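You operate a simulated robot arm through the tools that you are given. There is no shell and no other tool.

The job below is to be done with a simulated two-armed robot. You get a single attempt, and the scene is never put back.

JOB
Clamp the yellow separator plate in the blue clamp for dressing.
Fine: free the comb keeper lever, stand the plate in the clamp gap, keeper back to fast; turn the clamp knob till the jaw grips the plate. Where these are worked on the way, their far stop is far enough and under half their travel is too little: comb keeper lever.

Only the result counts: the job must be done as asked and must still hold three seconds after the hand-in. Knocking over, shifting, dropping, spilling or breaking anything else fails it.

ROBOT AND FRAMES
Two 6-joint arms with two-finger parallel grippers on one trunk that stands fixed in place. Base frame: the origin is at the foot of the trunk, x ahead of it, y to its left, z up. Readings come in m, degrees, newtons and seconds.
The left shoulder is at [0.05, 0.17, 1.296], the right one opposite. Each reaches about 1.092 m from its shoulder. Payload 1.57 kg a hand.
Tool frame (each hand has its own): the origin (TCP) lies between the finger pads and is the grasp point; the fingertips stand 0.03 m ahead of it; z points along the fingers, y is the line along which they close. The gripper opens to 0.08 m. The fingers are 0.017 m wide and 0.012 m thick; the gripper's body (0.04 by 0.082 m) begins 0.08 m behind the TCP.
Orientation is that of the tool frame in the base frame, as a unit quaternion [w, x, y, z]. With the fingers straight down and closing along the base's y, the tool's x points along the base's -x, its y along +y and its z along -z.

CONTROLS
- The arms move only by the tool nudge_tool. It takes "left_rows", "right_rows" or both (then of equal length, played together; a hand with none holds still); each is a list of rows, each a list of 7 numbers: the shift along the tool's x, y, z in units of 30 mm (1.0 is 30 mm), then the turn, a rotation vector about the tool's x, y, z in units of 5 degrees (1.0 is 5 degrees), then the finger opening in m, from 0 to 0.08. In form: [[tx, ty, tz, wx, wy, wz, hand], ...]. A call has 1 to 20 rows; each row shifts and turns the commanded pose from where the row before left it, along the tool's axes as they then stand. A call with a number of a shift or a turn outside -1 to 1 is refused whole. A row lasts 0.2 s, in which the tool goes at most 0.05 m and 8.6 degrees; a call with a longer step from one row to the next is refused whole, and so is a gripper value outside its range. Where a pose cannot be reached the arm comes as near as it can. A force on the tool above 90 N (or 10 N above the force at the start of the call, whichever is more), or a blocked arm, ends the call early, and 0.2 s more pass. Each finger travels about 0.045 m/s and halts on what it meets, pressing with about 22 N; the grip force reading is that of the motor and also rises with nothing between the fingers. The clock runs only during rows and for 0.2 s after the last one: add rows that do not move to give the fingers time. It gives the time, the measured TCP pose, the force on the tool (base axes), the opening and the grip force at its end, in the units of the frame above (readings bear some noise), with the torque about the TCP (base axes, N m) and any sound that the robot's microphone picked up.
- Cameras (640 x 400 px; columns grow to the right, rows downward): "scene" is now at [0.0257, 0.0307, 1.8548]; the picture's right is [0.41, -0.91, 0.00], its down [-0.76, -0.34, -0.56] and it looks along [0.51, 0.23, -0.83] (base axes); focal length 321 px, centre (320, 200). "left" rides on the left gripper at [0.072, 0.007, -0.122] in its tool frame; the picture's right is [-0.09, 1.00, 0.00], its down [-0.84, -0.08, -0.54] and it looks along [-0.54, -0.05, 0.84] (tool axes); focal length 238 px, centre (320, 200). "right" rides on the right gripper at [0.072, -0.007, -0.122] in its tool frame; the picture's right is [0.09, 1.00, 0.00], its down [-0.84, 0.08, -0.54] and it looks along [-0.54, 0.05, 0.84] (tool axes); focal length 238 px, centre (320, 200). There is no depth. A picture from a camera that has moved, and an enlarged one, comes with that camera's place and axes in the base frame and with its lens.
- get_image(camera): a new picture of that camera. It takes no simulated time.
- move_column(by): slides the trunk up (or, below 0, down) by that many m; the arms and the scene camera ride with it, the base frame stays. It gives what a move gives, with no picture.
- pan_tilt(pan, tilt): turns the head with the scene camera to pan (to the left, within 86 degrees either way) and tilt (down, from -29 to 69), counted from straight ahead of the robot. It gives what a move gives.
- close_up(camera, box): a new picture of the part [left, top, right, bottom] of that camera's present view, enlarged. It takes no simulated time.
- hand_in(): hands the job in; it is judged then, once.

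Nothing tells you positions but the pictures and the camera data. Unless the task says otherwise, let go and move clear before handing in.

The tools are called after ">>>" as name(argument=value, ...) on one line, values as JSON. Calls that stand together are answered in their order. nudge_tool: Moves the arms, as the interface text tells. Its arguments: {"type":"object","properties":{"left_rows":{"type":"array"},"right_rows":{"type":"array"}},"required":[]} The other tools are called the same way: move_column (by) slides the trunk up or down; pan_tilt (pan, tilt) turns the head that bears the scene camera; get_image (camera) takes a picture; close_up (camera, box) takes an enlarged picture of a part of a camera's view; hand_in () hands the job in.

At the start:

```text
clock: 0.0
left_position: [0.4222, 0.5952, 1.185]
left_tool_rot: [-0.001, 0.0, 1.0, 0.0]
left_wrist_force: [-0.8, -0.1, -0.6]
left_moment: [0.0, 0.01, -0.04]
left_opening: 0.0798
left_finger_force: 0.2
right_position: [0.7895, 0.0328, 1.1853]
right_tool_rot: [0.0, 0.0, 1.0, 0.001]
right_wrist_force: [-0.5, -0.5, 0.5]
right_moment: [0.0, 0.03, -0.01]
right_opening: 0.0798
right_finger_force: 0.1
trunk travel left (down, up): [-0.911, 0.059]
head pan, tilt: [24.1, 56.0]
```

scene: 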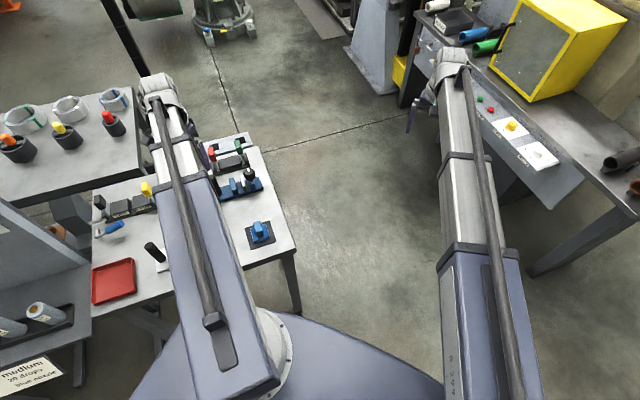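
right: 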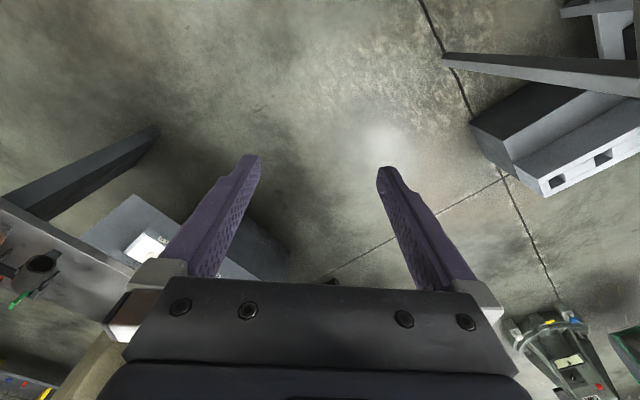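
left: 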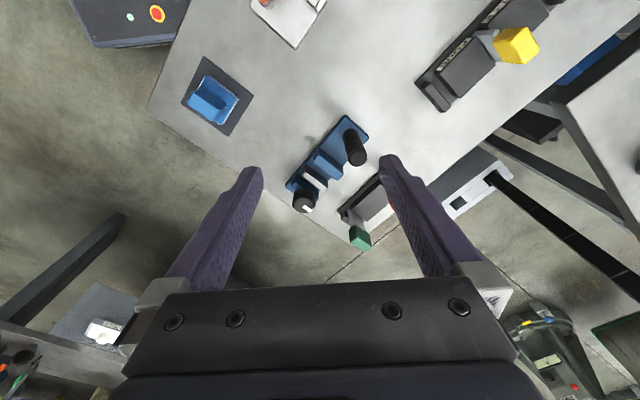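

I see a table to the left front with a blue clamp, a blue block on a dark pad, racks and handles. I'll look closer before moving anything.

>>> close_up(camera="left", box=[240, 80, 440, 260])

>>> close_up(camera="left", box=[380, 0, 640, 160])

>>> close_up(camera="scene", box=[80, 120, 320, 320])

>>> close_up(camera="scene", box=[190, 120, 300, 250])

```text
2.22 times, centred on (340, 170) of left
camera zoom: at [0.3498, 0.603, 1.307], right [0.09, 1.0, 0.0], down [0.84, -0.08, 0.54], along [0.54, -0.05, -0.84], focal length 530 px, centre (276, 267)
```

zoom: 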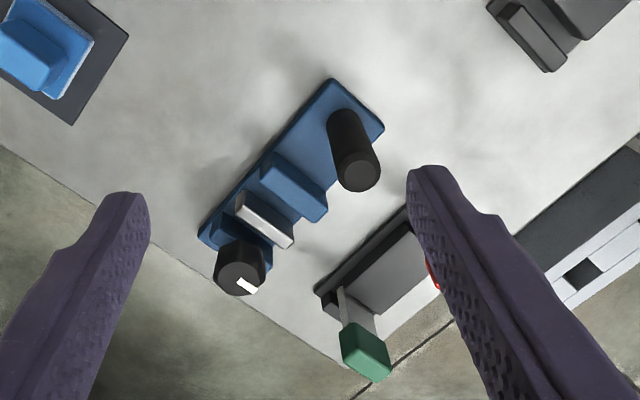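

```text
2.46 times, centred on (510, 80) of left
camera zoom: at [0.3498, 0.603, 1.307], right [0.09, 1.0, 0.0], down [0.84, -0.08, 0.54], along [0.54, -0.05, -0.84], focal length 587 px, centre (-148, 495)
```

zoom: 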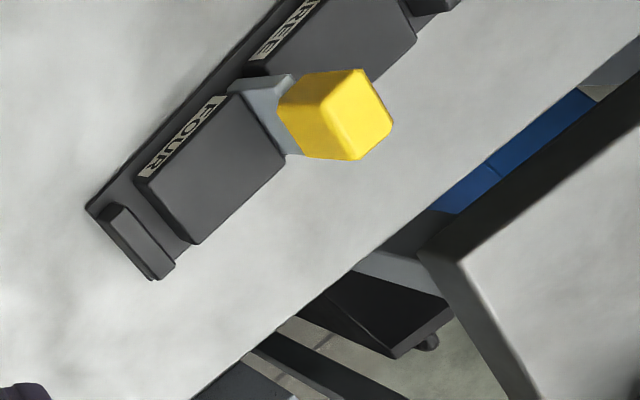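

```text
2.00 times, centred on (200, 220) of scene
camera zoom: at [0.0257, 0.0307, 1.8548], right [0.41, -0.91, 0.0], down [-0.76, -0.34, -0.56], along [0.51, 0.23, -0.83], focal length 641 px, centre (560, 160)
```

zoom: 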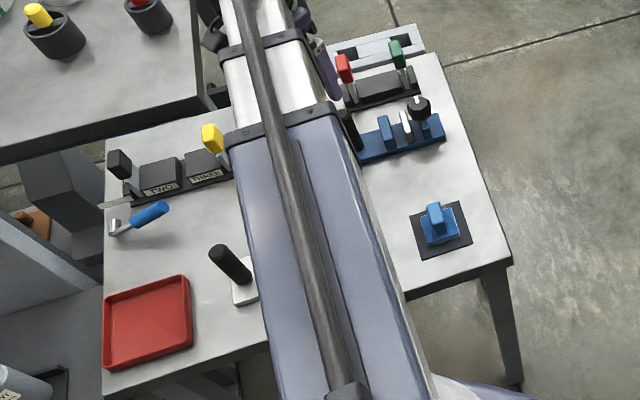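

```text
3.08 times, centred on (245, 185) of scene
camera zoom: at [0.0257, 0.0307, 1.8548], right [0.41, -0.91, 0.0], down [-0.76, -0.34, -0.56], along [0.51, 0.23, -0.83], focal length 986 px, centre (551, 246)
```

zoom: 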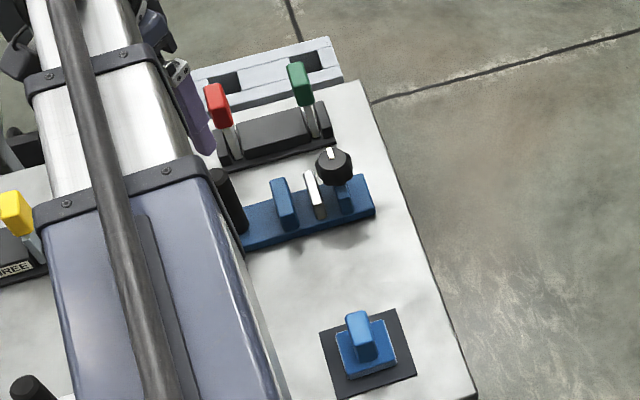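

The table is at about z≈0.87, the clamp lies near (0.55, 0.6) and the yellow plate sits in a comb near (0.37, 0.85). I'll move the left hand up and to the left to look over the comb area.

>>> nudge_tool(left_rows=[[1, 1, -0.5, 0, 0, 0, 0.08], [1, 1, -0.5, 0, 0, 0, 0.08], [1, 1, -0.5, 0, 0, 0, 0.08], [1, 1, 0, 0, 0, 0, 0.08], [0.5, 1, 0, 0, 0, 0, 0.08], [0, 0, 0, 0, 0, 0, 0.08]])

>>> get_image(camera="left")

>>> get_image(camera="scene")

```text
clock: 1.4
left_position: [0.289, 0.7466, 1.1858]
left_tool_rot: [0.0, 0.0, 1.0, 0.0]
left_wrist_force: [0.3, 0.2, 0.4]
left_moment: [0.03, 0.0, 0.01]
left_opening: 0.0802
left_finger_force: 0.0
left hand out of reach, approached as far as the arm can: row 1, 2, 3
right_position: [0.7886, 0.0334, 1.1863]
right_tool_rot: [0.0, 0.0, 1.0, 0.0]
right_wrist_force: [0.0, 0.8, 0.1]
right_moment: [0.05, -0.03, -0.03]
right_opening: 0.0802
right_finger_force: 0.1
trunk travel left (down, up): [-0.911, 0.059]
head pan, tilt: [24.1, 56.0]
```

```text
taken
camera left: at [0.2148, 0.7535, 1.3073], right [0.09, 1.0, 0.0], down [0.84, -0.08, 0.54], along [0.54, -0.05, -0.84], focal length 238 px, centre (320, 200)
```

left: 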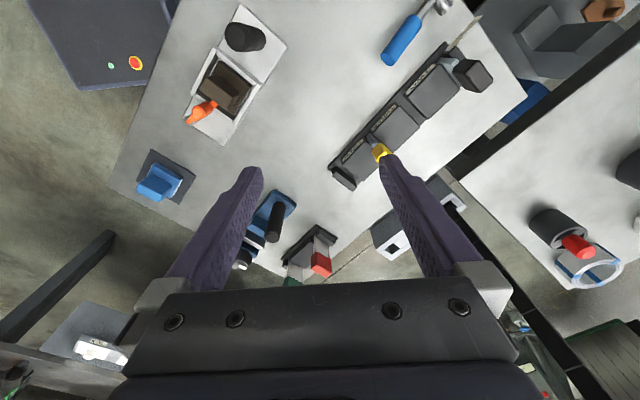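

```text
taken
camera scene: at [0.0257, 0.0301, 1.8549], right [0.41, -0.91, 0.0], down [-0.76, -0.34, -0.56], along [0.51, 0.23, -0.83], focal length 321 px, centre (320, 200)
```

scene: 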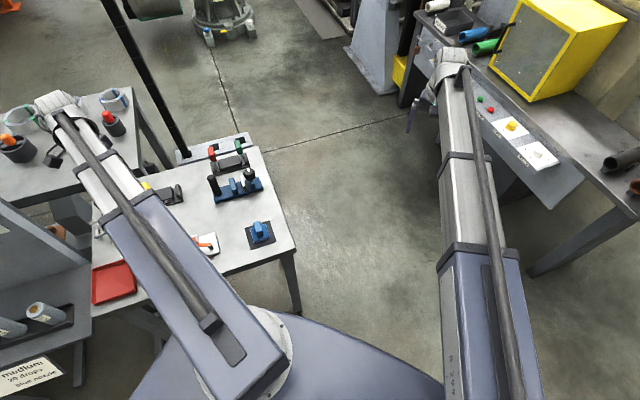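

The clamp, comb, blue-handled lever, and an orange-lever device are visible now. I'll zoom in on each.

>>> close_up(camera="left", box=[320, 0, 540, 200])

>>> close_up(camera="left", box=[120, 0, 300, 160])

>>> close_up(camera="left", box=[220, 170, 360, 290])

>>> close_up(camera="scene", box=[180, 120, 300, 260])

```text
2.00 times, centred on (430, 100) of left
camera zoom: at [0.2148, 0.7535, 1.3073], right [0.09, 1.0, 0.0], down [0.84, -0.08, 0.54], along [0.54, -0.05, -0.84], focal length 477 px, centre (100, 400)
```

zoom: 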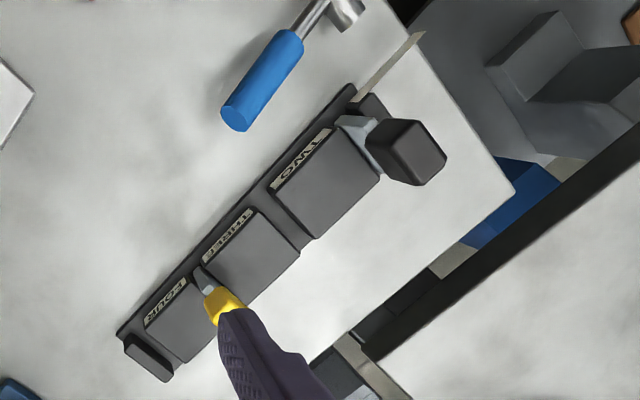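

```text
2.50 times, centred on (210, 80) of left
camera zoom: at [0.2148, 0.7535, 1.3073], right [0.09, 1.0, 0.0], down [0.84, -0.08, 0.54], along [0.54, -0.05, -0.84], focal length 596 px, centre (595, 500)
```

zoom: 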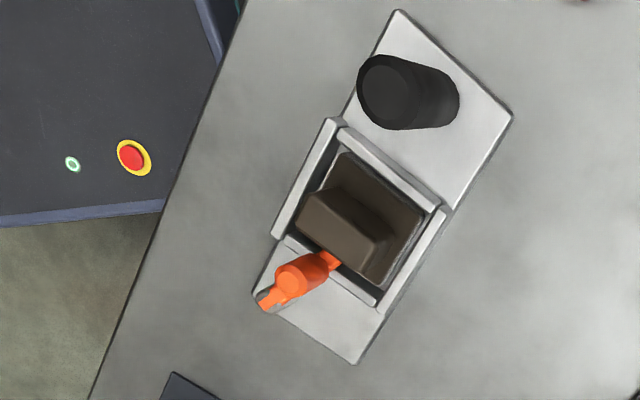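

```text
3.33 times, centred on (290, 230) of left
camera zoom: at [0.2148, 0.7535, 1.3073], right [0.09, 1.0, 0.0], down [0.84, -0.08, 0.54], along [0.54, -0.05, -0.84], focal length 794 px, centre (420, 100)
```

zoom: 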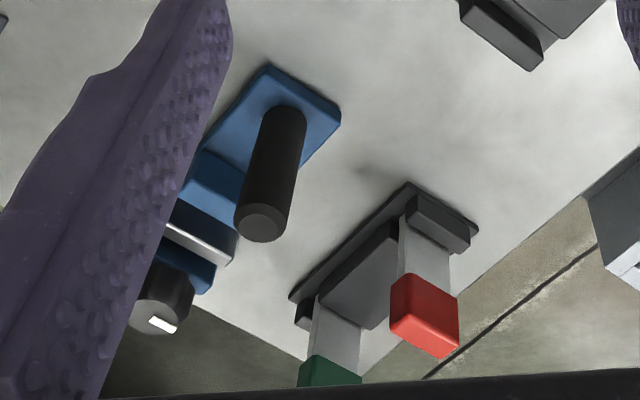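

```text
2.86 times, centred on (240, 190) of scene
camera zoom: at [0.0257, 0.0301, 1.8549], right [0.41, -0.91, 0.0], down [-0.76, -0.34, -0.56], along [0.51, 0.23, -0.83], focal length 916 px, centre (549, 229)
```

zoom: 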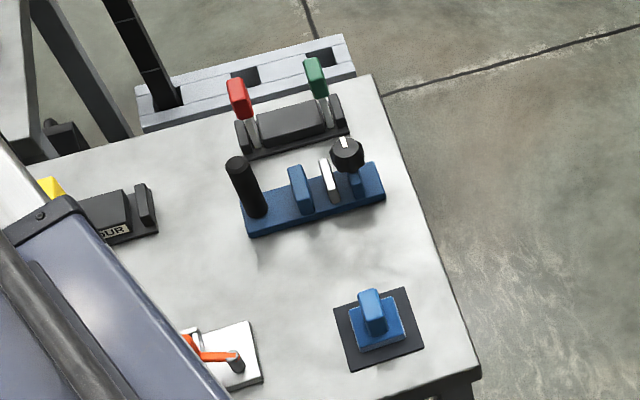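

I'll swing the left arm aside to the front, and pan the head left to see the comb and its lever from the scene camera.

>>> nudge_tool(left_rows=[[-0.5, -1, 0, 0, 0, 0, 0.08], [-0.5, -1, 0, 0, 0, 0, 0.08], [-0.5, -1, 0, 0, 0, 0, 0.08], [-0.5, -1, 0, 0, 0, 0, 0.08], [-0.5, -1, 0, 0, 0, 0, 0.08], [-0.5, -1, 0, 0, 0, 0, 0.08], [-0.5, -1, 0, 0, 0, 0, 0.08], [-0.5, -1, 0, 0, 0, 0, 0.08], [-0.5, -1, 0, 0, 0, 0, 0.08], [-0.5, -1, 0, 0, 0, 0, 0.08], [-0.5, -1, 0, 0, 0, 0, 0.08], [-0.5, -1, 0, 0, 0, 0, 0.08], [-0.5, -1, 0, 0, 0, 0, 0.08], [0, 0, 0, 0, 0, 0, 0.08]])

>>> pan_tilt(pan=60, tilt=50)

>>> get_image(camera="scene")

>>> get_image(camera="left")

```text
clock: 4.4
left_position: [0.4831, 0.3568, 1.1853]
left_tool_rot: [-0.001, 0.0, 1.0, 0.0]
left_wrist_force: [-0.3, 0.0, 0.0]
left_moment: [-0.03, -0.01, 0.03]
left_opening: 0.0798
left_finger_force: 0.1
right_position: [0.7895, 0.0343, 1.1865]
right_tool_rot: [0.0, -0.001, 1.0, 0.0]
right_wrist_force: [-1.2, 0.2, 0.4]
right_moment: [0.02, 0.02, 0.0]
right_opening: 0.0804
right_finger_force: 0.1
trunk travel left (down, up): [-0.911, 0.059]
head pan, tilt: [24.1, 56.0]
```

```text
clock: 5.4
left_position: [0.4822, 0.3575, 1.1849]
left_tool_rot: [-0.001, 0.0, 1.0, 0.0]
left_wrist_force: [0.0, 0.0, 0.2]
left_moment: [0.01, 0.01, -0.02]
left_opening: 0.0799
left_finger_force: 0.1
right_position: [0.7905, 0.0326, 1.1865]
right_tool_rot: [0.0, 0.0, 1.0, 0.0]
right_wrist_force: [-0.4, 0.6, -0.7]
right_moment: [-0.01, 0.01, 0.0]
right_opening: 0.0797
right_finger_force: 0.0
trunk travel left (down, up): [-0.911, 0.059]
head pan, tilt: [60.0, 50.0]
```

```text
taken
camera scene: at [-0.0006, 0.0683, 1.8626], right [0.87, -0.5, 0.0], down [-0.38, -0.66, -0.64], along [0.32, 0.56, -0.77], focal length 321 px, centre (320, 200)
```

scene: 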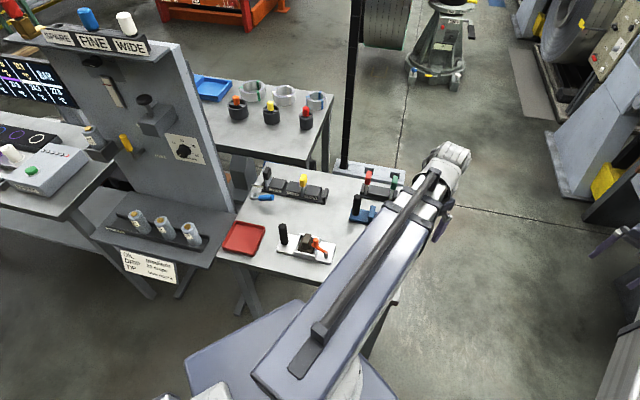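

```text
taken
camera left: at [0.4095, 0.3639, 1.307], right [0.09, 1.0, 0.0], down [0.84, -0.08, 0.54], along [0.54, -0.05, -0.84], focal length 238 px, centre (320, 200)
```

left: 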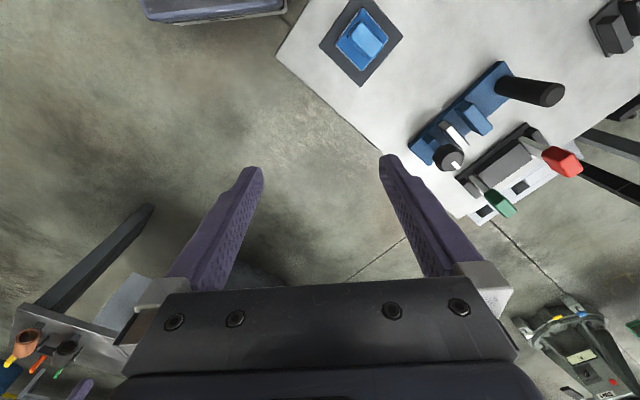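

>>> close_up(camera="scene", box=[210, 160, 400, 275])

>>> close_up(camera="scene", box=[240, 165, 340, 215])

>>> close_up(camera="scene", box=[0, 0, 220, 140])

>>> close_up(camera="scene", box=[90, 180, 230, 300])

```text
3.37 times, centred on (305, 218) of scene
camera zoom: at [-0.0006, 0.0683, 1.8626], right [0.87, -0.5, 0.0], down [-0.38, -0.66, -0.64], along [0.32, 0.56, -0.77], focal length 1080 px, centre (370, 141)
```

zoom: 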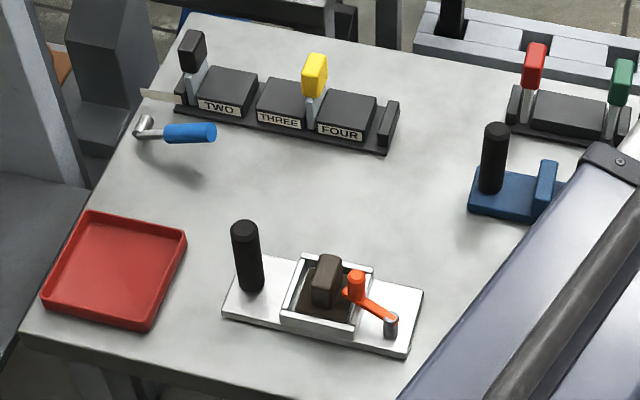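

```text
6.40 times, centred on (290, 190) of scene
camera zoom: at [-0.0006, 0.0683, 1.8626], right [0.87, -0.5, 0.0], down [-0.38, -0.66, -0.64], along [0.32, 0.56, -0.77], focal length 2052 px, centre (512, 264)
```

zoom: 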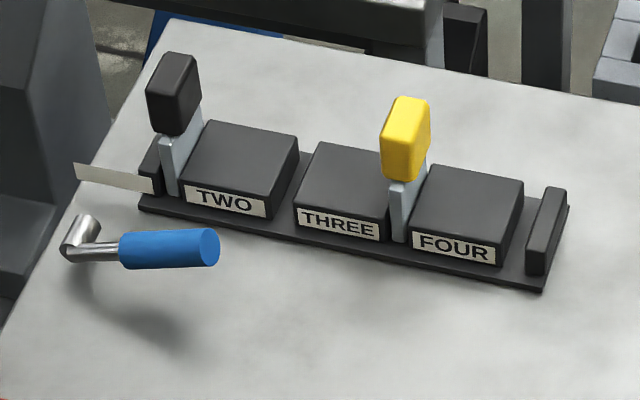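

```text
2.86 times, centred on (110, 70) of scene
camera zoom: at [-0.0006, 0.0683, 1.8626], right [0.87, -0.5, 0.0], down [-0.38, -0.66, -0.64], along [0.32, 0.56, -0.77], focal length 916 px, centre (920, 571)
```

zoom: 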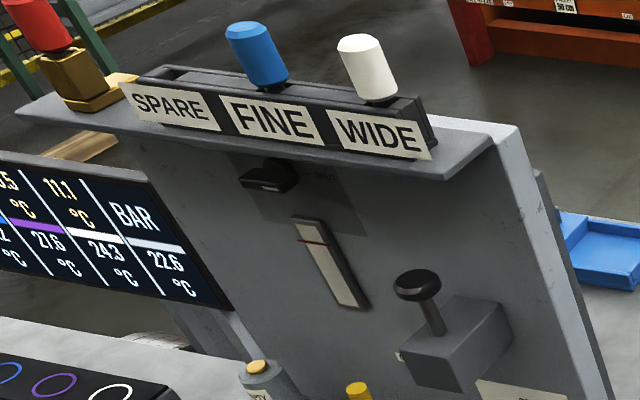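

```text
3.33 times, centred on (160, 240) of scene
camera zoom: at [-0.0006, 0.0683, 1.8626], right [0.87, -0.5, 0.0], down [-0.38, -0.66, -0.64], along [0.32, 0.56, -0.77], focal length 1069 px, centre (853, 67)
```

zoom: 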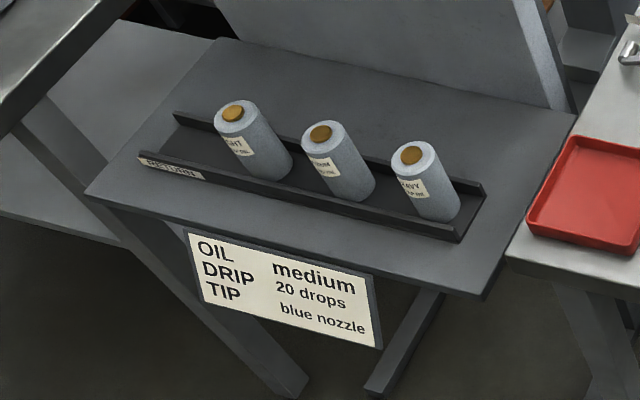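

The comb keeper is most likely the blue-handled crank beside the comb (pivot near (0.18, 0.91), grip near (0.24, 0.85)). I'll bring the left camera over it for a better look.

>>> nudge_tool(left_rows=[[0.69, 0.98, 0.1, 0, 0, 0, 0.08], [0.69, 0.98, 0.1, 0, 0, 0, 0.08], [0.69, 0.98, 0.1, 0, 0, 0, 0.08], [0.69, 0.98, 0.1, 0, 0, 0, 0.08], [0.69, 0.98, 0.1, 0, 0, 0, 0.08], [0.69, 0.98, 0.1, 0, 0, 0, 0.08], [0.69, 0.98, 0.1, 0, 0, 0, 0.08], [0.69, 0.98, 0.1, 0, 0, 0, 0.08], [0.69, 0.98, 0.1, 0, 0, 0, 0.08], [0.69, 0.98, 0.1, 0, 0, 0, 0.08], [0.69, 0.98, 0.1, 0, 0, 0, 0.08], [0.69, 0.98, 0.1, 0, 0, 0, 0.08], [0.69, 0.98, 0.1, 0, 0, 0, 0.08], [0.69, 0.98, 0.1, 0, 0, 0, 0.08], [0, 0, 0, 0, 0, 0, 0.08]])

>>> get_image(camera="left")

>>> get_image(camera="scene")

```text
clock: 8.6
left_position: [0.193, 0.7665, 1.1851]
left_tool_rot: [0.0, 0.0, 1.0, 0.0]
left_wrist_force: [0.0, -0.2, -0.2]
left_moment: [0.02, -0.03, -0.03]
left_opening: 0.0797
left_finger_force: 0.1
left hand out of reach, approached as far as the arm can: row 2, 3, 5, 7, 9, 10, 12, 13
right_position: [0.7906, 0.0317, 1.186]
right_tool_rot: [0.0, 0.0, 1.0, 0.0]
right_wrist_force: [-0.5, 0.8, 0.3]
right_moment: [0.02, 0.01, 0.02]
right_opening: 0.0799
right_finger_force: 0.0
trunk travel left (down, up): [-0.911, 0.059]
head pan, tilt: [60.0, 50.0]
```

```text
taken
camera left: at [0.1201, 0.7733, 1.3072], right [0.09, 1.0, 0.0], down [0.84, -0.08, 0.54], along [0.54, -0.05, -0.84], focal length 238 px, centre (320, 200)
```

left: 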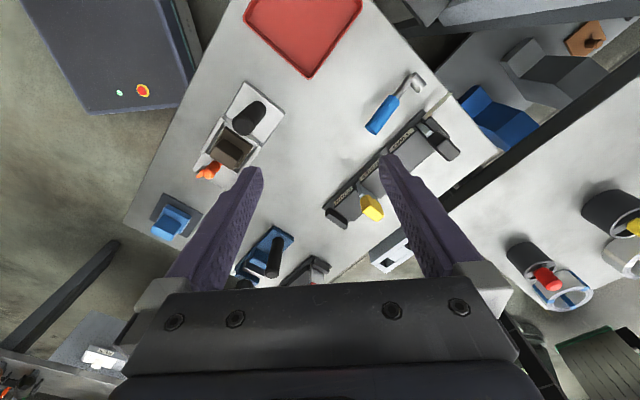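

```text
taken
camera scene: at [-0.0003, 0.0678, 1.8626], right [0.87, -0.5, 0.0], down [-0.38, -0.66, -0.64], along [0.32, 0.56, -0.77], focal length 321 px, centre (320, 200)
```

scene: 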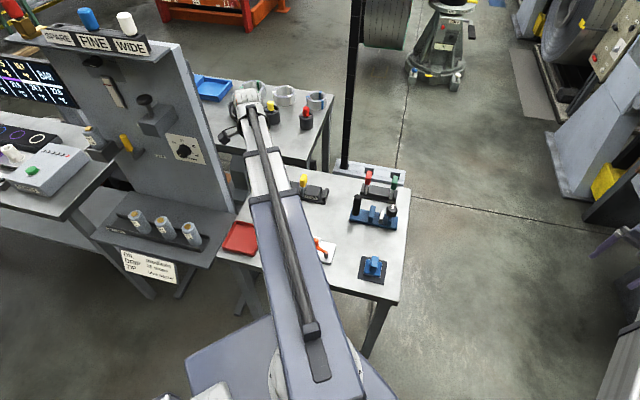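

The commanded lowering in z didn't happen. I'll test a pure z move to learn how the arm behaves.

>>> nudge_tool(left_rows=[[0, 0, 1, 0, 0, 0, 0.08], [0, 0, 0, 0, 0, 0, 0.08]])

>>> close_up(camera="left", box=[310, 50, 480, 240])

```text
clock: 9.2
left_position: [0.1932, 0.7661, 1.1865]
left_tool_rot: [0.0, 0.0, 1.0, 0.0]
left_wrist_force: [0.4, -0.7, 0.3]
left_moment: [-0.01, 0.0, 0.02]
left_opening: 0.0801
left_finger_force: 0.2
left hand out of reach, approached as far as the arm can: row 1
right_position: [0.7896, 0.0331, 1.1845]
right_tool_rot: [0.0, -0.001, 1.0, 0.0]
right_wrist_force: [0.5, -0.3, 1.3]
right_moment: [0.03, -0.03, 0.02]
right_opening: 0.08
right_finger_force: 0.1
trunk travel left (down, up): [-0.911, 0.059]
head pan, tilt: [60.0, 50.0]
```

```text
2.11 times, centred on (395, 145) of left
camera zoom: at [0.12, 0.7736, 1.307], right [0.09, 1.0, 0.0], down [0.84, -0.08, 0.54], along [0.54, -0.05, -0.84], focal length 502 px, centre (162, 316)
```

zoom: 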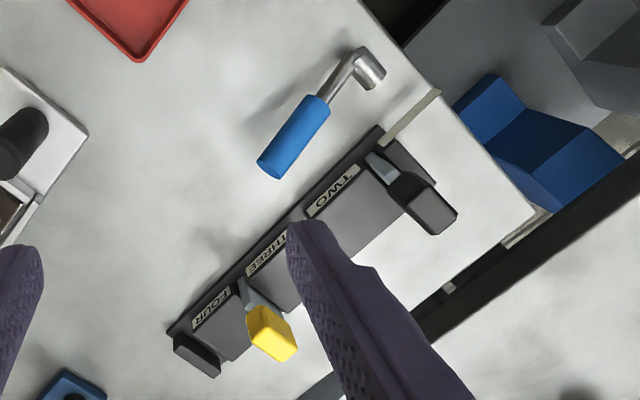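

Z seems to be set by the trunk only. I'll test whether the wrist can tilt and yaw, with small reversible turns.

>>> nudge_tool(left_rows=[[0, 0, 0, 1, 0, 0, 0.08], [0, 0, 0, 1, 0, 0, 0.08], [0, 0, 0, 0, 0, 0, 0.08]])

>>> nudge_tool(left_rows=[[0, 0, 0, -1, 0, 0, 0.08], [0, 0, 0, -1, 0, 0, 0.08], [0, 0, 0, 0, 0, 0, 0.08]])

>>> nudge_tool(left_rows=[[0, 0, 0, 0, 1, 0, 0.08], [0, 0, 0, 0, 1, 0, 0.08], [0, 0, 0, 0, 0, 0, 0.08]])

>>> nudge_tool(left_rows=[[0, 0, 0, 0, -1, 0, 0.08], [0, 0, 0, 0, -1, 0, 0.08], [0, 0, 0, 0, 0, 0, 0.08]])

>>> nudge_tool(left_rows=[[0, 0, 0, 0, 0, 1, 0.08], [0, 0, 0, 0, 0, 1, 0.08], [0, 0, 0, 0, 0, 0, 0.08]])

```text
clock: 10.0
left_position: [0.1928, 0.7673, 1.1895]
left_tool_rot: [0.0, -0.001, 0.996, -0.087]
left_wrist_force: [0.1, -0.8, -0.3]
left_moment: [-0.02, 0.0, 0.0]
left_opening: 0.0798
left_finger_force: 0.1
left hand out of reach, approached as far as the arm can: row 2
right_position: [0.789, 0.0327, 1.1865]
right_tool_rot: [0.0, 0.0, 1.0, 0.0]
right_wrist_force: [0.3, -0.1, 0.0]
right_moment: [0.01, 0.0, -0.01]
right_opening: 0.0799
right_finger_force: 0.1
trunk travel left (down, up): [-0.911, 0.059]
head pan, tilt: [60.0, 50.0]
```

```text
clock: 10.8
left_position: [0.192, 0.7676, 1.1857]
left_tool_rot: [0.0, 0.0, 1.0, 0.0]
left_wrist_force: [-0.2, 0.7, 0.0]
left_moment: [-0.01, 0.01, -0.01]
left_opening: 0.0796
left_finger_force: 0.0
left hand out of reach, approached as far as the arm can: row 2
right_position: [0.7893, 0.0325, 1.1863]
right_tool_rot: [0.0, 0.0, 1.0, 0.0]
right_wrist_force: [0.7, 0.7, 0.7]
right_moment: [0.01, 0.04, -0.03]
right_opening: 0.0801
right_finger_force: 0.0
trunk travel left (down, up): [-0.911, 0.059]
head pan, tilt: [60.0, 50.0]
```

```text
clock: 11.6
left_position: [0.191, 0.768, 1.1896]
left_tool_rot: [-0.088, 0.0, 0.996, 0.001]
left_wrist_force: [0.2, -0.4, -0.5]
left_moment: [0.01, -0.04, 0.02]
left_opening: 0.0799
left_finger_force: 0.0
left hand out of reach, approached as far as the arm can: row 2
right_position: [0.7884, 0.0338, 1.1856]
right_tool_rot: [0.0, -0.001, 1.0, 0.0]
right_wrist_force: [0.0, -0.1, 0.2]
right_moment: [0.01, 0.04, 0.0]
right_opening: 0.0796
right_finger_force: 0.1
trunk travel left (down, up): [-0.911, 0.059]
head pan, tilt: [60.0, 50.0]
```

```text
clock: 12.4
left_position: [0.1932, 0.767, 1.1859]
left_tool_rot: [0.0, 0.0, 1.0, 0.0]
left_wrist_force: [-1.2, -0.3, 0.3]
left_moment: [-0.01, 0.01, 0.03]
left_opening: 0.0799
left_finger_force: 0.1
left hand out of reach, approached as far as the arm can: row 2
right_position: [0.7896, 0.0337, 1.1856]
right_tool_rot: [0.0, 0.0, 1.0, 0.0]
right_wrist_force: [0.5, -0.2, 0.7]
right_moment: [0.01, -0.01, 0.01]
right_opening: 0.0801
right_finger_force: 0.1
trunk travel left (down, up): [-0.911, 0.059]
head pan, tilt: [60.0, 50.0]
```

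```text
clock: 13.2
left_position: [0.1927, 0.7677, 1.1854]
left_tool_rot: [0.0, 0.088, 0.996, 0.0]
left_wrist_force: [-0.5, -0.9, 0.2]
left_moment: [0.02, -0.01, -0.01]
left_opening: 0.0799
left_finger_force: 0.1
right_position: [0.7889, 0.0336, 1.186]
right_tool_rot: [0.0, -0.001, 1.0, 0.001]
right_wrist_force: [-0.2, -0.5, 0.7]
right_moment: [-0.02, -0.02, -0.02]
right_opening: 0.0799
right_finger_force: 0.0
trunk travel left (down, up): [-0.911, 0.059]
head pan, tilt: [60.0, 50.0]
```

Orientation is free and height is controlled by the trunk. I'll undo the yaw, shift the hand so the camera faces the lever, and lower the trunk some.

>>> nudge_tool(left_rows=[[0, 0, 0, 0, 0, -1, 0.08], [0, 0, 0, 0, 0, -1, 0.08], [0.5, 1, 0, 0, 0, 0, 0.08], [0.5, 1, 0, 0, 0, 0, 0.08], [0.5, 1, 0, 0, 0, 0, 0.08], [0.2, 0.5, 0, 0, 0, 0, 0.08], [0, 0, 0, 0, 0, 0, 0.08]])

>>> move_column(by=-0.1)

>>> get_image(camera="left")

>>> get_image(camera="right")

>>> get_image(camera="scene")

```text
clock: 14.8
left_position: [0.1413, 0.8743, 1.1859]
left_tool_rot: [0.0, 0.0, 1.0, 0.001]
left_wrist_force: [0.5, -0.1, -0.1]
left_moment: [-0.03, -0.02, -0.02]
left_opening: 0.0801
left_finger_force: 0.1
right_position: [0.7903, 0.0324, 1.1854]
right_tool_rot: [0.0, 0.0, 1.0, -0.001]
right_wrist_force: [0.4, -0.6, -0.5]
right_moment: [0.04, 0.02, -0.01]
right_opening: 0.08
right_finger_force: 0.0
trunk travel left (down, up): [-0.911, 0.059]
head pan, tilt: [60.0, 50.0]
```

```text
clock: 16.1
left_position: [0.1414, 0.872, 1.0869]
left_tool_rot: [0.0, 0.0, 1.0, 0.001]
left_wrist_force: [-0.4, -0.2, -1.1]
left_moment: [0.0, 0.0, 0.01]
left_opening: 0.0798
left_finger_force: 0.0
right_position: [0.7886, 0.0332, 1.0857]
right_tool_rot: [0.001, 0.0, 1.0, 0.001]
right_wrist_force: [0.4, -0.3, 0.6]
right_moment: [0.04, 0.02, 0.0]
right_opening: 0.0801
right_finger_force: 0.2
trunk travel left (down, up): [-0.811, 0.159]
head pan, tilt: [60.0, 50.0]
```

```text
taken
camera left: at [0.0684, 0.8793, 1.2071], right [0.09, 1.0, 0.0], down [0.84, -0.08, 0.54], along [0.54, -0.05, -0.84], focal length 238 px, centre (320, 200)
```

left: 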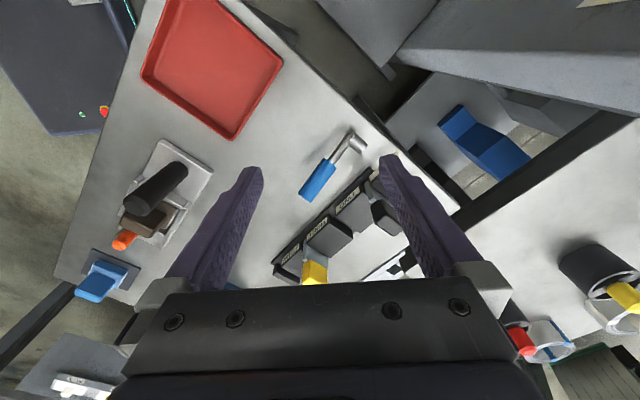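

```text
taken
camera right: at [0.7172, 0.0261, 1.2083], right [-0.09, 1.0, 0.0], down [0.84, 0.08, 0.54], along [0.54, 0.05, -0.84], focal length 238 px, centre (320, 200)
```

right: 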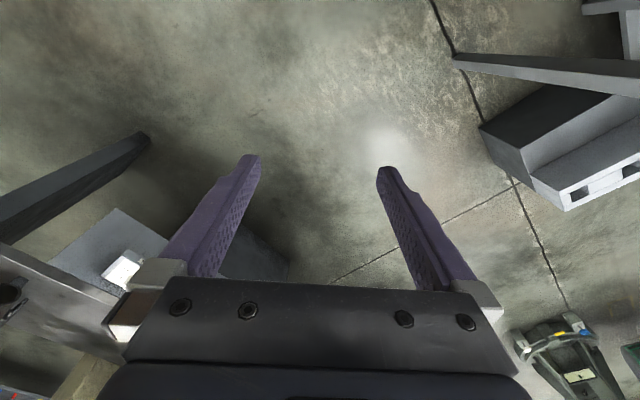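

```text
taken
camera scene: at [-0.0008, 0.0683, 1.7627], right [0.87, -0.5, 0.0], down [-0.38, -0.66, -0.64], along [0.32, 0.56, -0.77], focal length 321 px, centre (320, 200)
```

scene: 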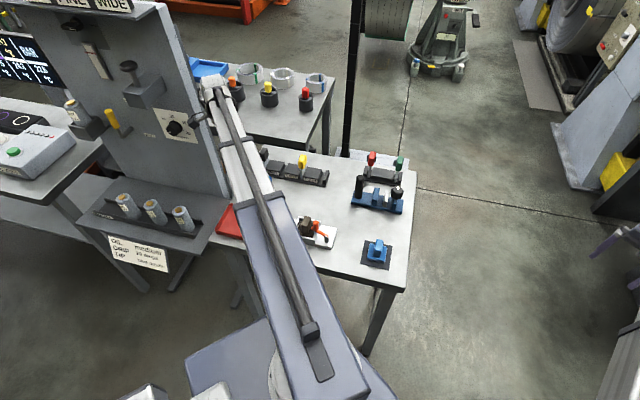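

The board with labels stands near (0.09, 1.0), so I must keep the arm clear of it. I'll zoom in on the lever and comb from here.

>>> close_up(camera="left", box=[265, 110, 425, 210])

>>> close_up(camera="left", box=[250, 180, 430, 290])

>>> close_up(camera="scene", box=[250, 140, 420, 270])

>>> close_up(camera="left", box=[60, 120, 230, 310])

```text
4.00 times, centred on (345, 160) of left
camera zoom: at [0.0684, 0.8793, 1.2071], right [0.09, 1.0, 0.0], down [0.84, -0.08, 0.54], along [0.54, -0.05, -0.84], focal length 953 px, centre (220, 360)
```

zoom: 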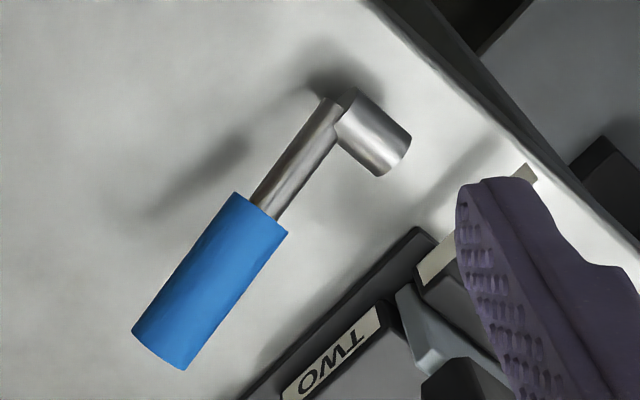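

```text
3.56 times, centred on (340, 235) of left
camera zoom: at [0.0684, 0.8793, 1.2071], right [0.09, 1.0, 0.0], down [0.84, -0.08, 0.54], along [0.54, -0.05, -0.84], focal length 848 px, centre (249, 76)
```

zoom: 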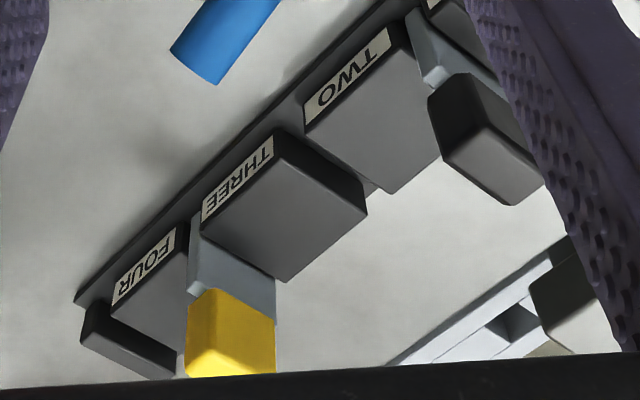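

```text
3.08 times, centred on (335, 205) of scene
camera zoom: at [-0.0008, 0.0683, 1.7627], right [0.87, -0.5, 0.0], down [-0.38, -0.66, -0.64], along [0.32, 0.56, -0.77], focal length 986 px, centre (274, 185)
```

zoom: 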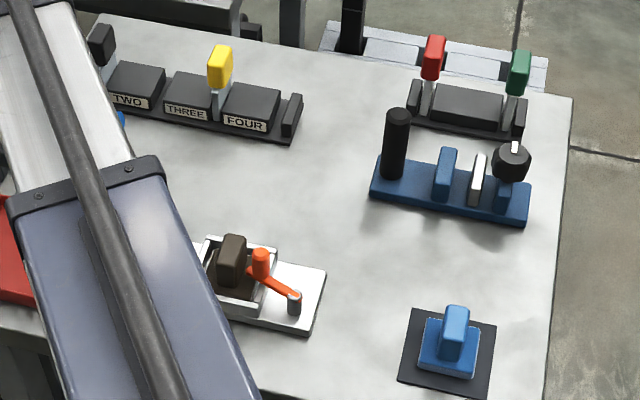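

```text
2.11 times, centred on (145, 215) of left
camera zoom: at [0.0684, 0.8793, 1.2071], right [0.09, 1.0, 0.0], down [0.84, -0.08, 0.54], along [0.54, -0.05, -0.84], focal length 502 px, centre (688, 168)
```

zoom: 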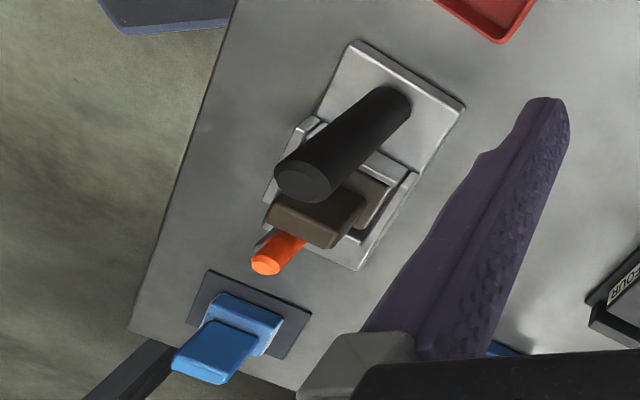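

The lever seems to have a short silver hub and a blue grip rising off the table, but its axis is unclear. I'll back the hand toward the robot, yaw it about 50° and tilt it to see the lever from the side.

>>> nudge_tool(left_rows=[[0.3, -1, 0, 0, 0, 0, 0.08], [0.3, -1, 0, 0, 0, 0, 0.08], [0, -0.7, 0, 0, 0, 0, 0.08], [0, 0, 0, 0, 0, -1, 0.08], [0, 0, 0, 0, 0, -1, 0.08], [0, 0, 0, 0, 0, -1, 0.08], [0, 0, 0, 0, 0, -1, 0.08], [0, 0, 0, 0, 0, -1, 0.08], [0, 0, 0, 0, 0, -1, 0.08], [0, 0, 0, 0, 0, -1, 0.08], [0, 0, 0, 0, 0, -1, 0.08], [0, 0, 0, 0, 0, -1, 0.08], [0, 0, 0, 0, 0, -1, 0.08], [0, 0, 0, 0, 0, 0, 0.08]])

>>> get_image(camera="left")

```text
clock: 19.1
left_position: [0.1247, 0.7913, 1.087]
left_tool_rot: [0.0, -0.423, 0.906, 0.0]
left_wrist_force: [0.5, 0.1, -0.2]
left_moment: [0.0, 0.0, 0.06]
left_opening: 0.08
left_finger_force: 0.0
right_position: [0.79, 0.0325, 1.0855]
right_tool_rot: [0.0, 0.0, 1.0, 0.0]
right_wrist_force: [-0.7, -0.4, 0.3]
right_moment: [0.03, 0.02, 0.01]
right_opening: 0.0799
right_finger_force: 0.1
trunk travel left (down, up): [-0.811, 0.159]
head pan, tilt: [60.0, 50.0]
```

```text
taken
camera left: at [0.0714, 0.7407, 1.207], right [-0.7, 0.71, 0.0], down [0.6, 0.59, 0.54], along [0.38, 0.38, -0.84], focal length 238 px, centre (320, 200)
```

left: 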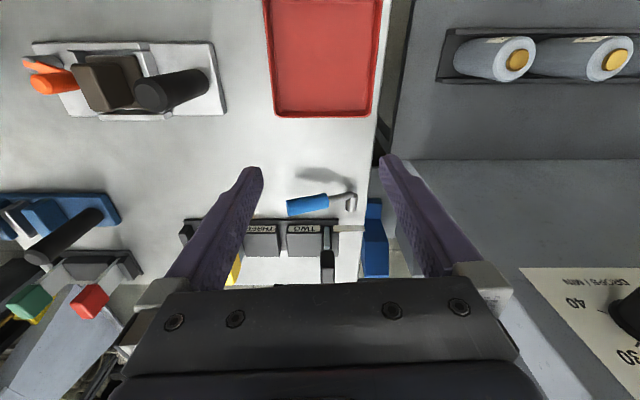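

The view is now aligned with the table. Next I'll tilt the hand so the camera looks more horizontally at the lever.

>>> nudge_tool(left_rows=[[0, 0, 0, 0, -1, 0, 0.08], [0, 0, 0, 0, -1, 0, 0.08], [0, 0, 0, 0, -1, 0, 0.08], [0, 0, 0, 0, -1, 0, 0.08], [0, 0, 0, 0, -1, 0, 0.08], [0, 0, 0, 0, -1, 0, 0.08], [0, 0, 0, 0, -1, 0, 0.08], [0, 0, 0, 0, 0, 0, 0.08]])

>>> get_image(camera="left")

>>> close_up(camera="left", box=[180, 80, 440, 260])

```text
clock: 20.9
left_position: [0.1242, 0.7924, 1.1259]
left_tool_rot: [0.272, -0.403, 0.864, 0.127]
left_wrist_force: [-0.8, 0.0, -0.5]
left_moment: [-0.03, 0.01, -0.01]
left_opening: 0.0802
left_finger_force: 0.0
left hand out of reach, approached as far as the arm can: row 2, 3, 4, 5, 6, 7
right_position: [0.7898, 0.0332, 1.0853]
right_tool_rot: [0.0, 0.0, 1.0, 0.001]
right_wrist_force: [-0.2, -0.7, 0.3]
right_moment: [0.0, 0.01, 0.01]
right_opening: 0.08
right_finger_force: 0.1
trunk travel left (down, up): [-0.811, 0.159]
head pan, tilt: [60.0, 50.0]
```

```text
taken
camera left: at [0.0347, 0.6978, 1.1834], right [-0.71, 0.7, 0.05], down [0.3, 0.24, 0.92], along [0.63, 0.68, -0.38], focal length 238 px, centre (320, 200)
```

left: 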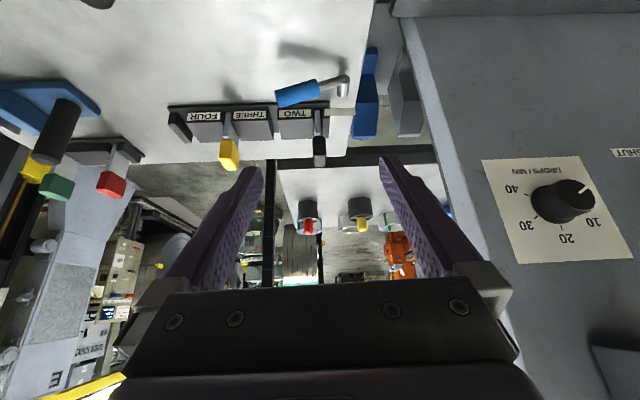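

```text
2.22 times, centred on (310, 170) of left
camera zoom: at [0.0347, 0.6978, 1.1834], right [-0.71, 0.7, 0.05], down [0.3, 0.24, 0.92], along [0.63, 0.68, -0.38], focal length 530 px, centre (342, 267)
```

zoom: 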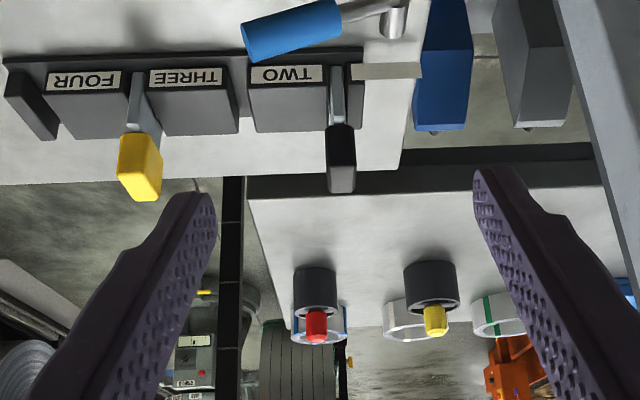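

>>> close_up(camera="left", box=[260, 20, 380, 120])

>>> move_column(by=-0.12)

>>> get_image(camera="left")

>>> get_image(camera="scene")

```text
4.00 times, centred on (320, 70) of left
camera zoom: at [0.0347, 0.6978, 1.1834], right [-0.71, 0.7, 0.05], down [0.3, 0.24, 0.92], along [0.63, 0.68, -0.38], focal length 953 px, centre (320, 720)
```

zoom: 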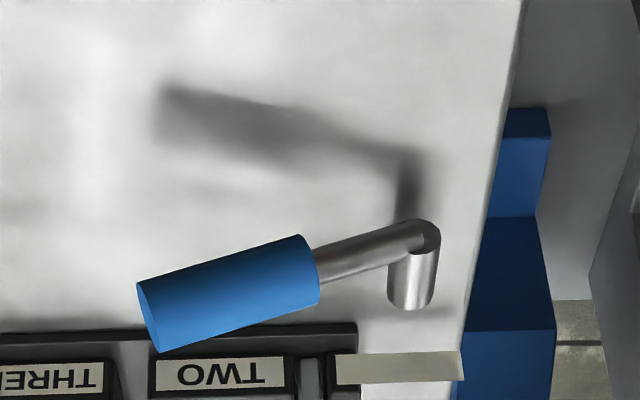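

```text
clock: 22.4
left_position: [0.123, 0.7912, 1.0049]
left_tool_rot: [0.271, -0.404, 0.864, 0.128]
left_wrist_force: [-0.5, 0.3, -1.2]
left_moment: [0.07, 0.02, -0.02]
left_opening: 0.08
left_finger_force: 0.0
right_position: [0.7899, 0.0328, 0.9654]
right_tool_rot: [-0.001, 0.0, 1.0, 0.0]
right_wrist_force: [-0.1, -0.1, -0.3]
right_moment: [-0.02, 0.02, 0.03]
right_opening: 0.08
right_finger_force: 0.1
trunk travel left (down, up): [-0.691, 0.279]
head pan, tilt: [60.0, 50.0]
```

```text
taken
camera left: at [0.0346, 0.6975, 1.0636], right [-0.71, 0.7, 0.05], down [0.3, 0.24, 0.92], along [0.63, 0.68, -0.38], focal length 238 px, centre (320, 200)
```

left: 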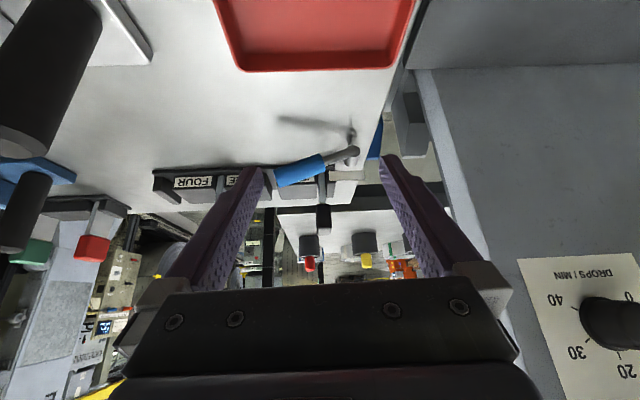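

```text
taken
camera scene: at [-0.0008, 0.0683, 1.6427], right [0.87, -0.5, 0.0], down [-0.38, -0.66, -0.64], along [0.32, 0.56, -0.77], focal length 321 px, centre (320, 200)
```

scene: 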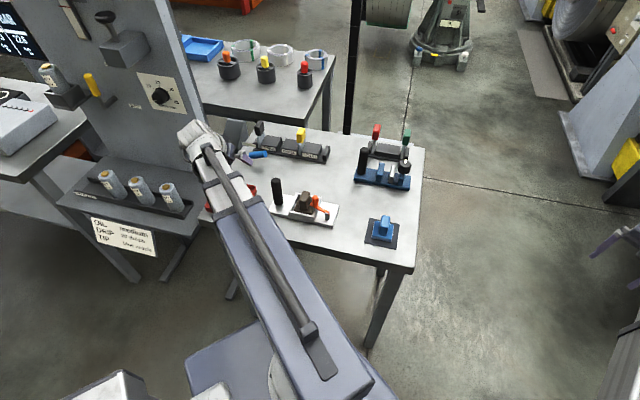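

>>> close_up(camera="left", box=[250, 100, 390, 215])

>>> close_up(camera="scene", box=[220, 110, 340, 190])

>>> close_up(camera="scene", box=[330, 110, 430, 200])

```text
3.48 times, centred on (320, 158) of left
camera zoom: at [0.0346, 0.6975, 1.0636], right [-0.71, 0.7, 0.05], down [0.3, 0.24, 0.92], along [0.63, 0.68, -0.38], focal length 829 px, centre (320, 348)
```

zoom: 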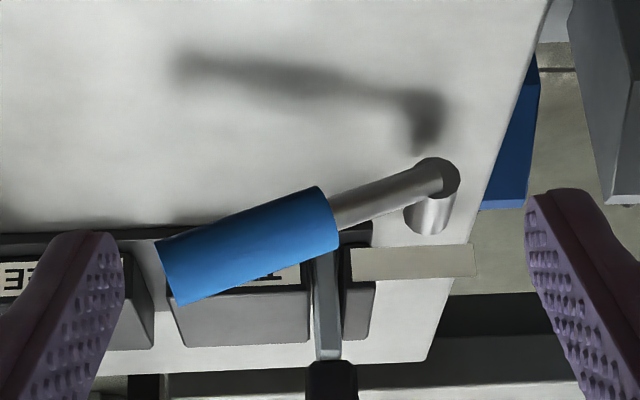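

```text
5.00 times, centred on (280, 150) of scene
camera zoom: at [-0.0008, 0.0683, 1.6427], right [0.87, -0.5, 0.0], down [-0.38, -0.66, -0.64], along [0.32, 0.56, -0.77], focal length 1603 px, centre (520, 450)
```

zoom: 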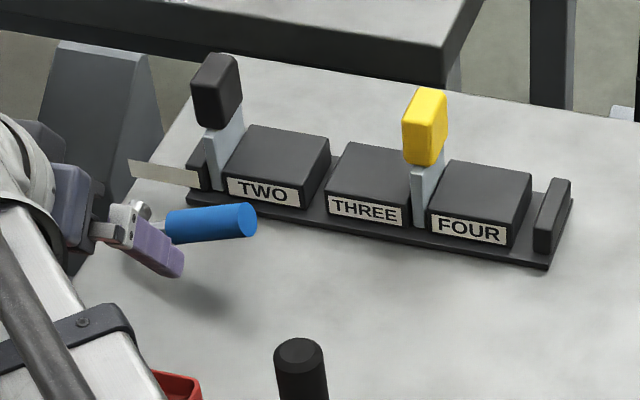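

```text
4.44 times, centred on (380, 155) of scene
camera zoom: at [-0.0008, 0.0683, 1.6427], right [0.87, -0.5, 0.0], down [-0.38, -0.66, -0.64], along [0.32, 0.56, -0.77], focal length 1425 px, centre (53, 400)
```

zoom: 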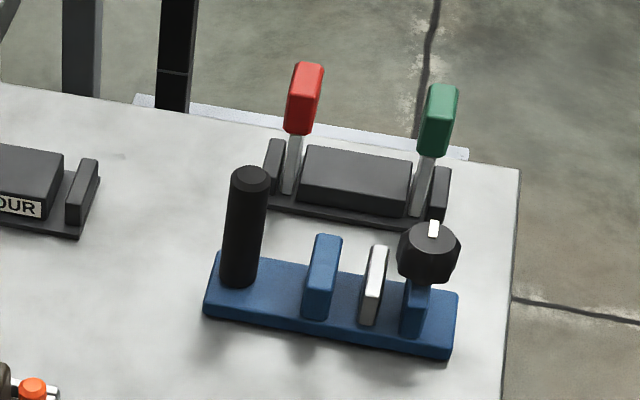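

The lever turns out to hinge on a horizontal shaft that points at the comb. Its pivot is near (0.169, 0.907, 0.906), the grip end near (0.236, 0.844, 0.936), and it lies about 18° above horizontal. I'll raise the trunk, straighten the hand and go to just beyond the grip end so I can push it up and over.

>>> move_column(by=0.08)

>>> nudge_tool(left_rows=[[0, 0, 0, 0, 1, 0, 0.08], [0, 0, 0, 0, 1, 0, 0.06], [0, 0, 0, 0, 1, 0, 0.04], [0, 0, 0, 0, 1, 0, 0.02], [0, 0, 0, 0, 1, 0, 0.0], [0, 0, 0, 0, 1, 0, 0.0], [0, 0, 0, 0, 1, 0, 0.0], [0, 0, 0, 0, 0, 0.9, 0.0], [-0.98, -0.76, 0, 0, 0, 0, 0.0], [-0.98, -0.76, 0, 0, 0, 0, 0.0], [-0.98, -0.76, 0, 0, 0, 0, 0.0], [-0.98, -0.76, 0, 0, 0, 0, 0.0], [0, 0, 0, 0, 0, 0, 0.0]])

>>> get_image(camera="left")

>>> close_up(camera="scene", box=[200, 100, 360, 220])

```text
clock: 23.6
left_position: [0.1233, 0.7918, 1.0851]
left_tool_rot: [0.272, -0.403, 0.865, 0.126]
left_wrist_force: [-0.1, 1.1, -0.7]
left_moment: [-0.01, 0.03, -0.03]
left_opening: 0.0801
left_finger_force: 0.1
right_position: [0.7896, 0.0328, 1.0455]
right_tool_rot: [0.0, 0.0, 1.0, 0.001]
right_wrist_force: [0.3, 0.1, -0.5]
right_moment: [0.01, 0.03, 0.01]
right_opening: 0.0802
right_finger_force: 0.0
trunk travel left (down, up): [-0.771, 0.199]
head pan, tilt: [60.0, 50.0]
```

```text
clock: 26.4
left_position: [0.2714, 0.8106, 1.0448]
left_tool_rot: [-0.001, -0.387, 0.922, 0.0]
left_wrist_force: [-0.2, -0.2, 0.0]
left_moment: [0.01, -0.01, 0.01]
left_opening: 0.0001
left_finger_force: 21.6
left hand out of reach, approached as far as the arm can: row 1, 2, 3, 4, 5, 7
right_position: [0.79, 0.0333, 1.0458]
right_tool_rot: [0.0, 0.0, 1.0, 0.0]
right_wrist_force: [0.5, 0.7, 0.0]
right_moment: [-0.03, 0.03, 0.03]
right_opening: 0.0801
right_finger_force: 0.0
trunk travel left (down, up): [-0.771, 0.199]
head pan, tilt: [60.0, 50.0]
```

```text
taken
camera left: at [0.2153, 0.7656, 1.1672], right [-0.65, 0.76, 0.0], down [0.64, 0.54, 0.54], along [0.41, 0.35, -0.84], focal length 238 px, centre (320, 200)
```

left: 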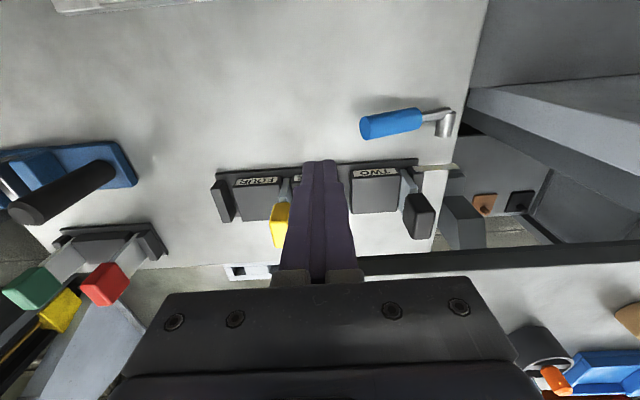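

```text
3.33 times, centred on (280, 160) of scene
camera zoom: at [-0.0011, 0.0683, 1.7226], right [0.87, -0.5, 0.0], down [-0.38, -0.66, -0.64], along [0.32, 0.56, -0.77], focal length 1069 px, centre (453, 333)
```

zoom: 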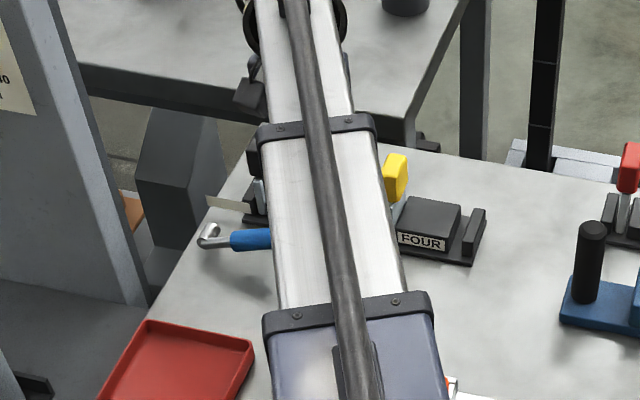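

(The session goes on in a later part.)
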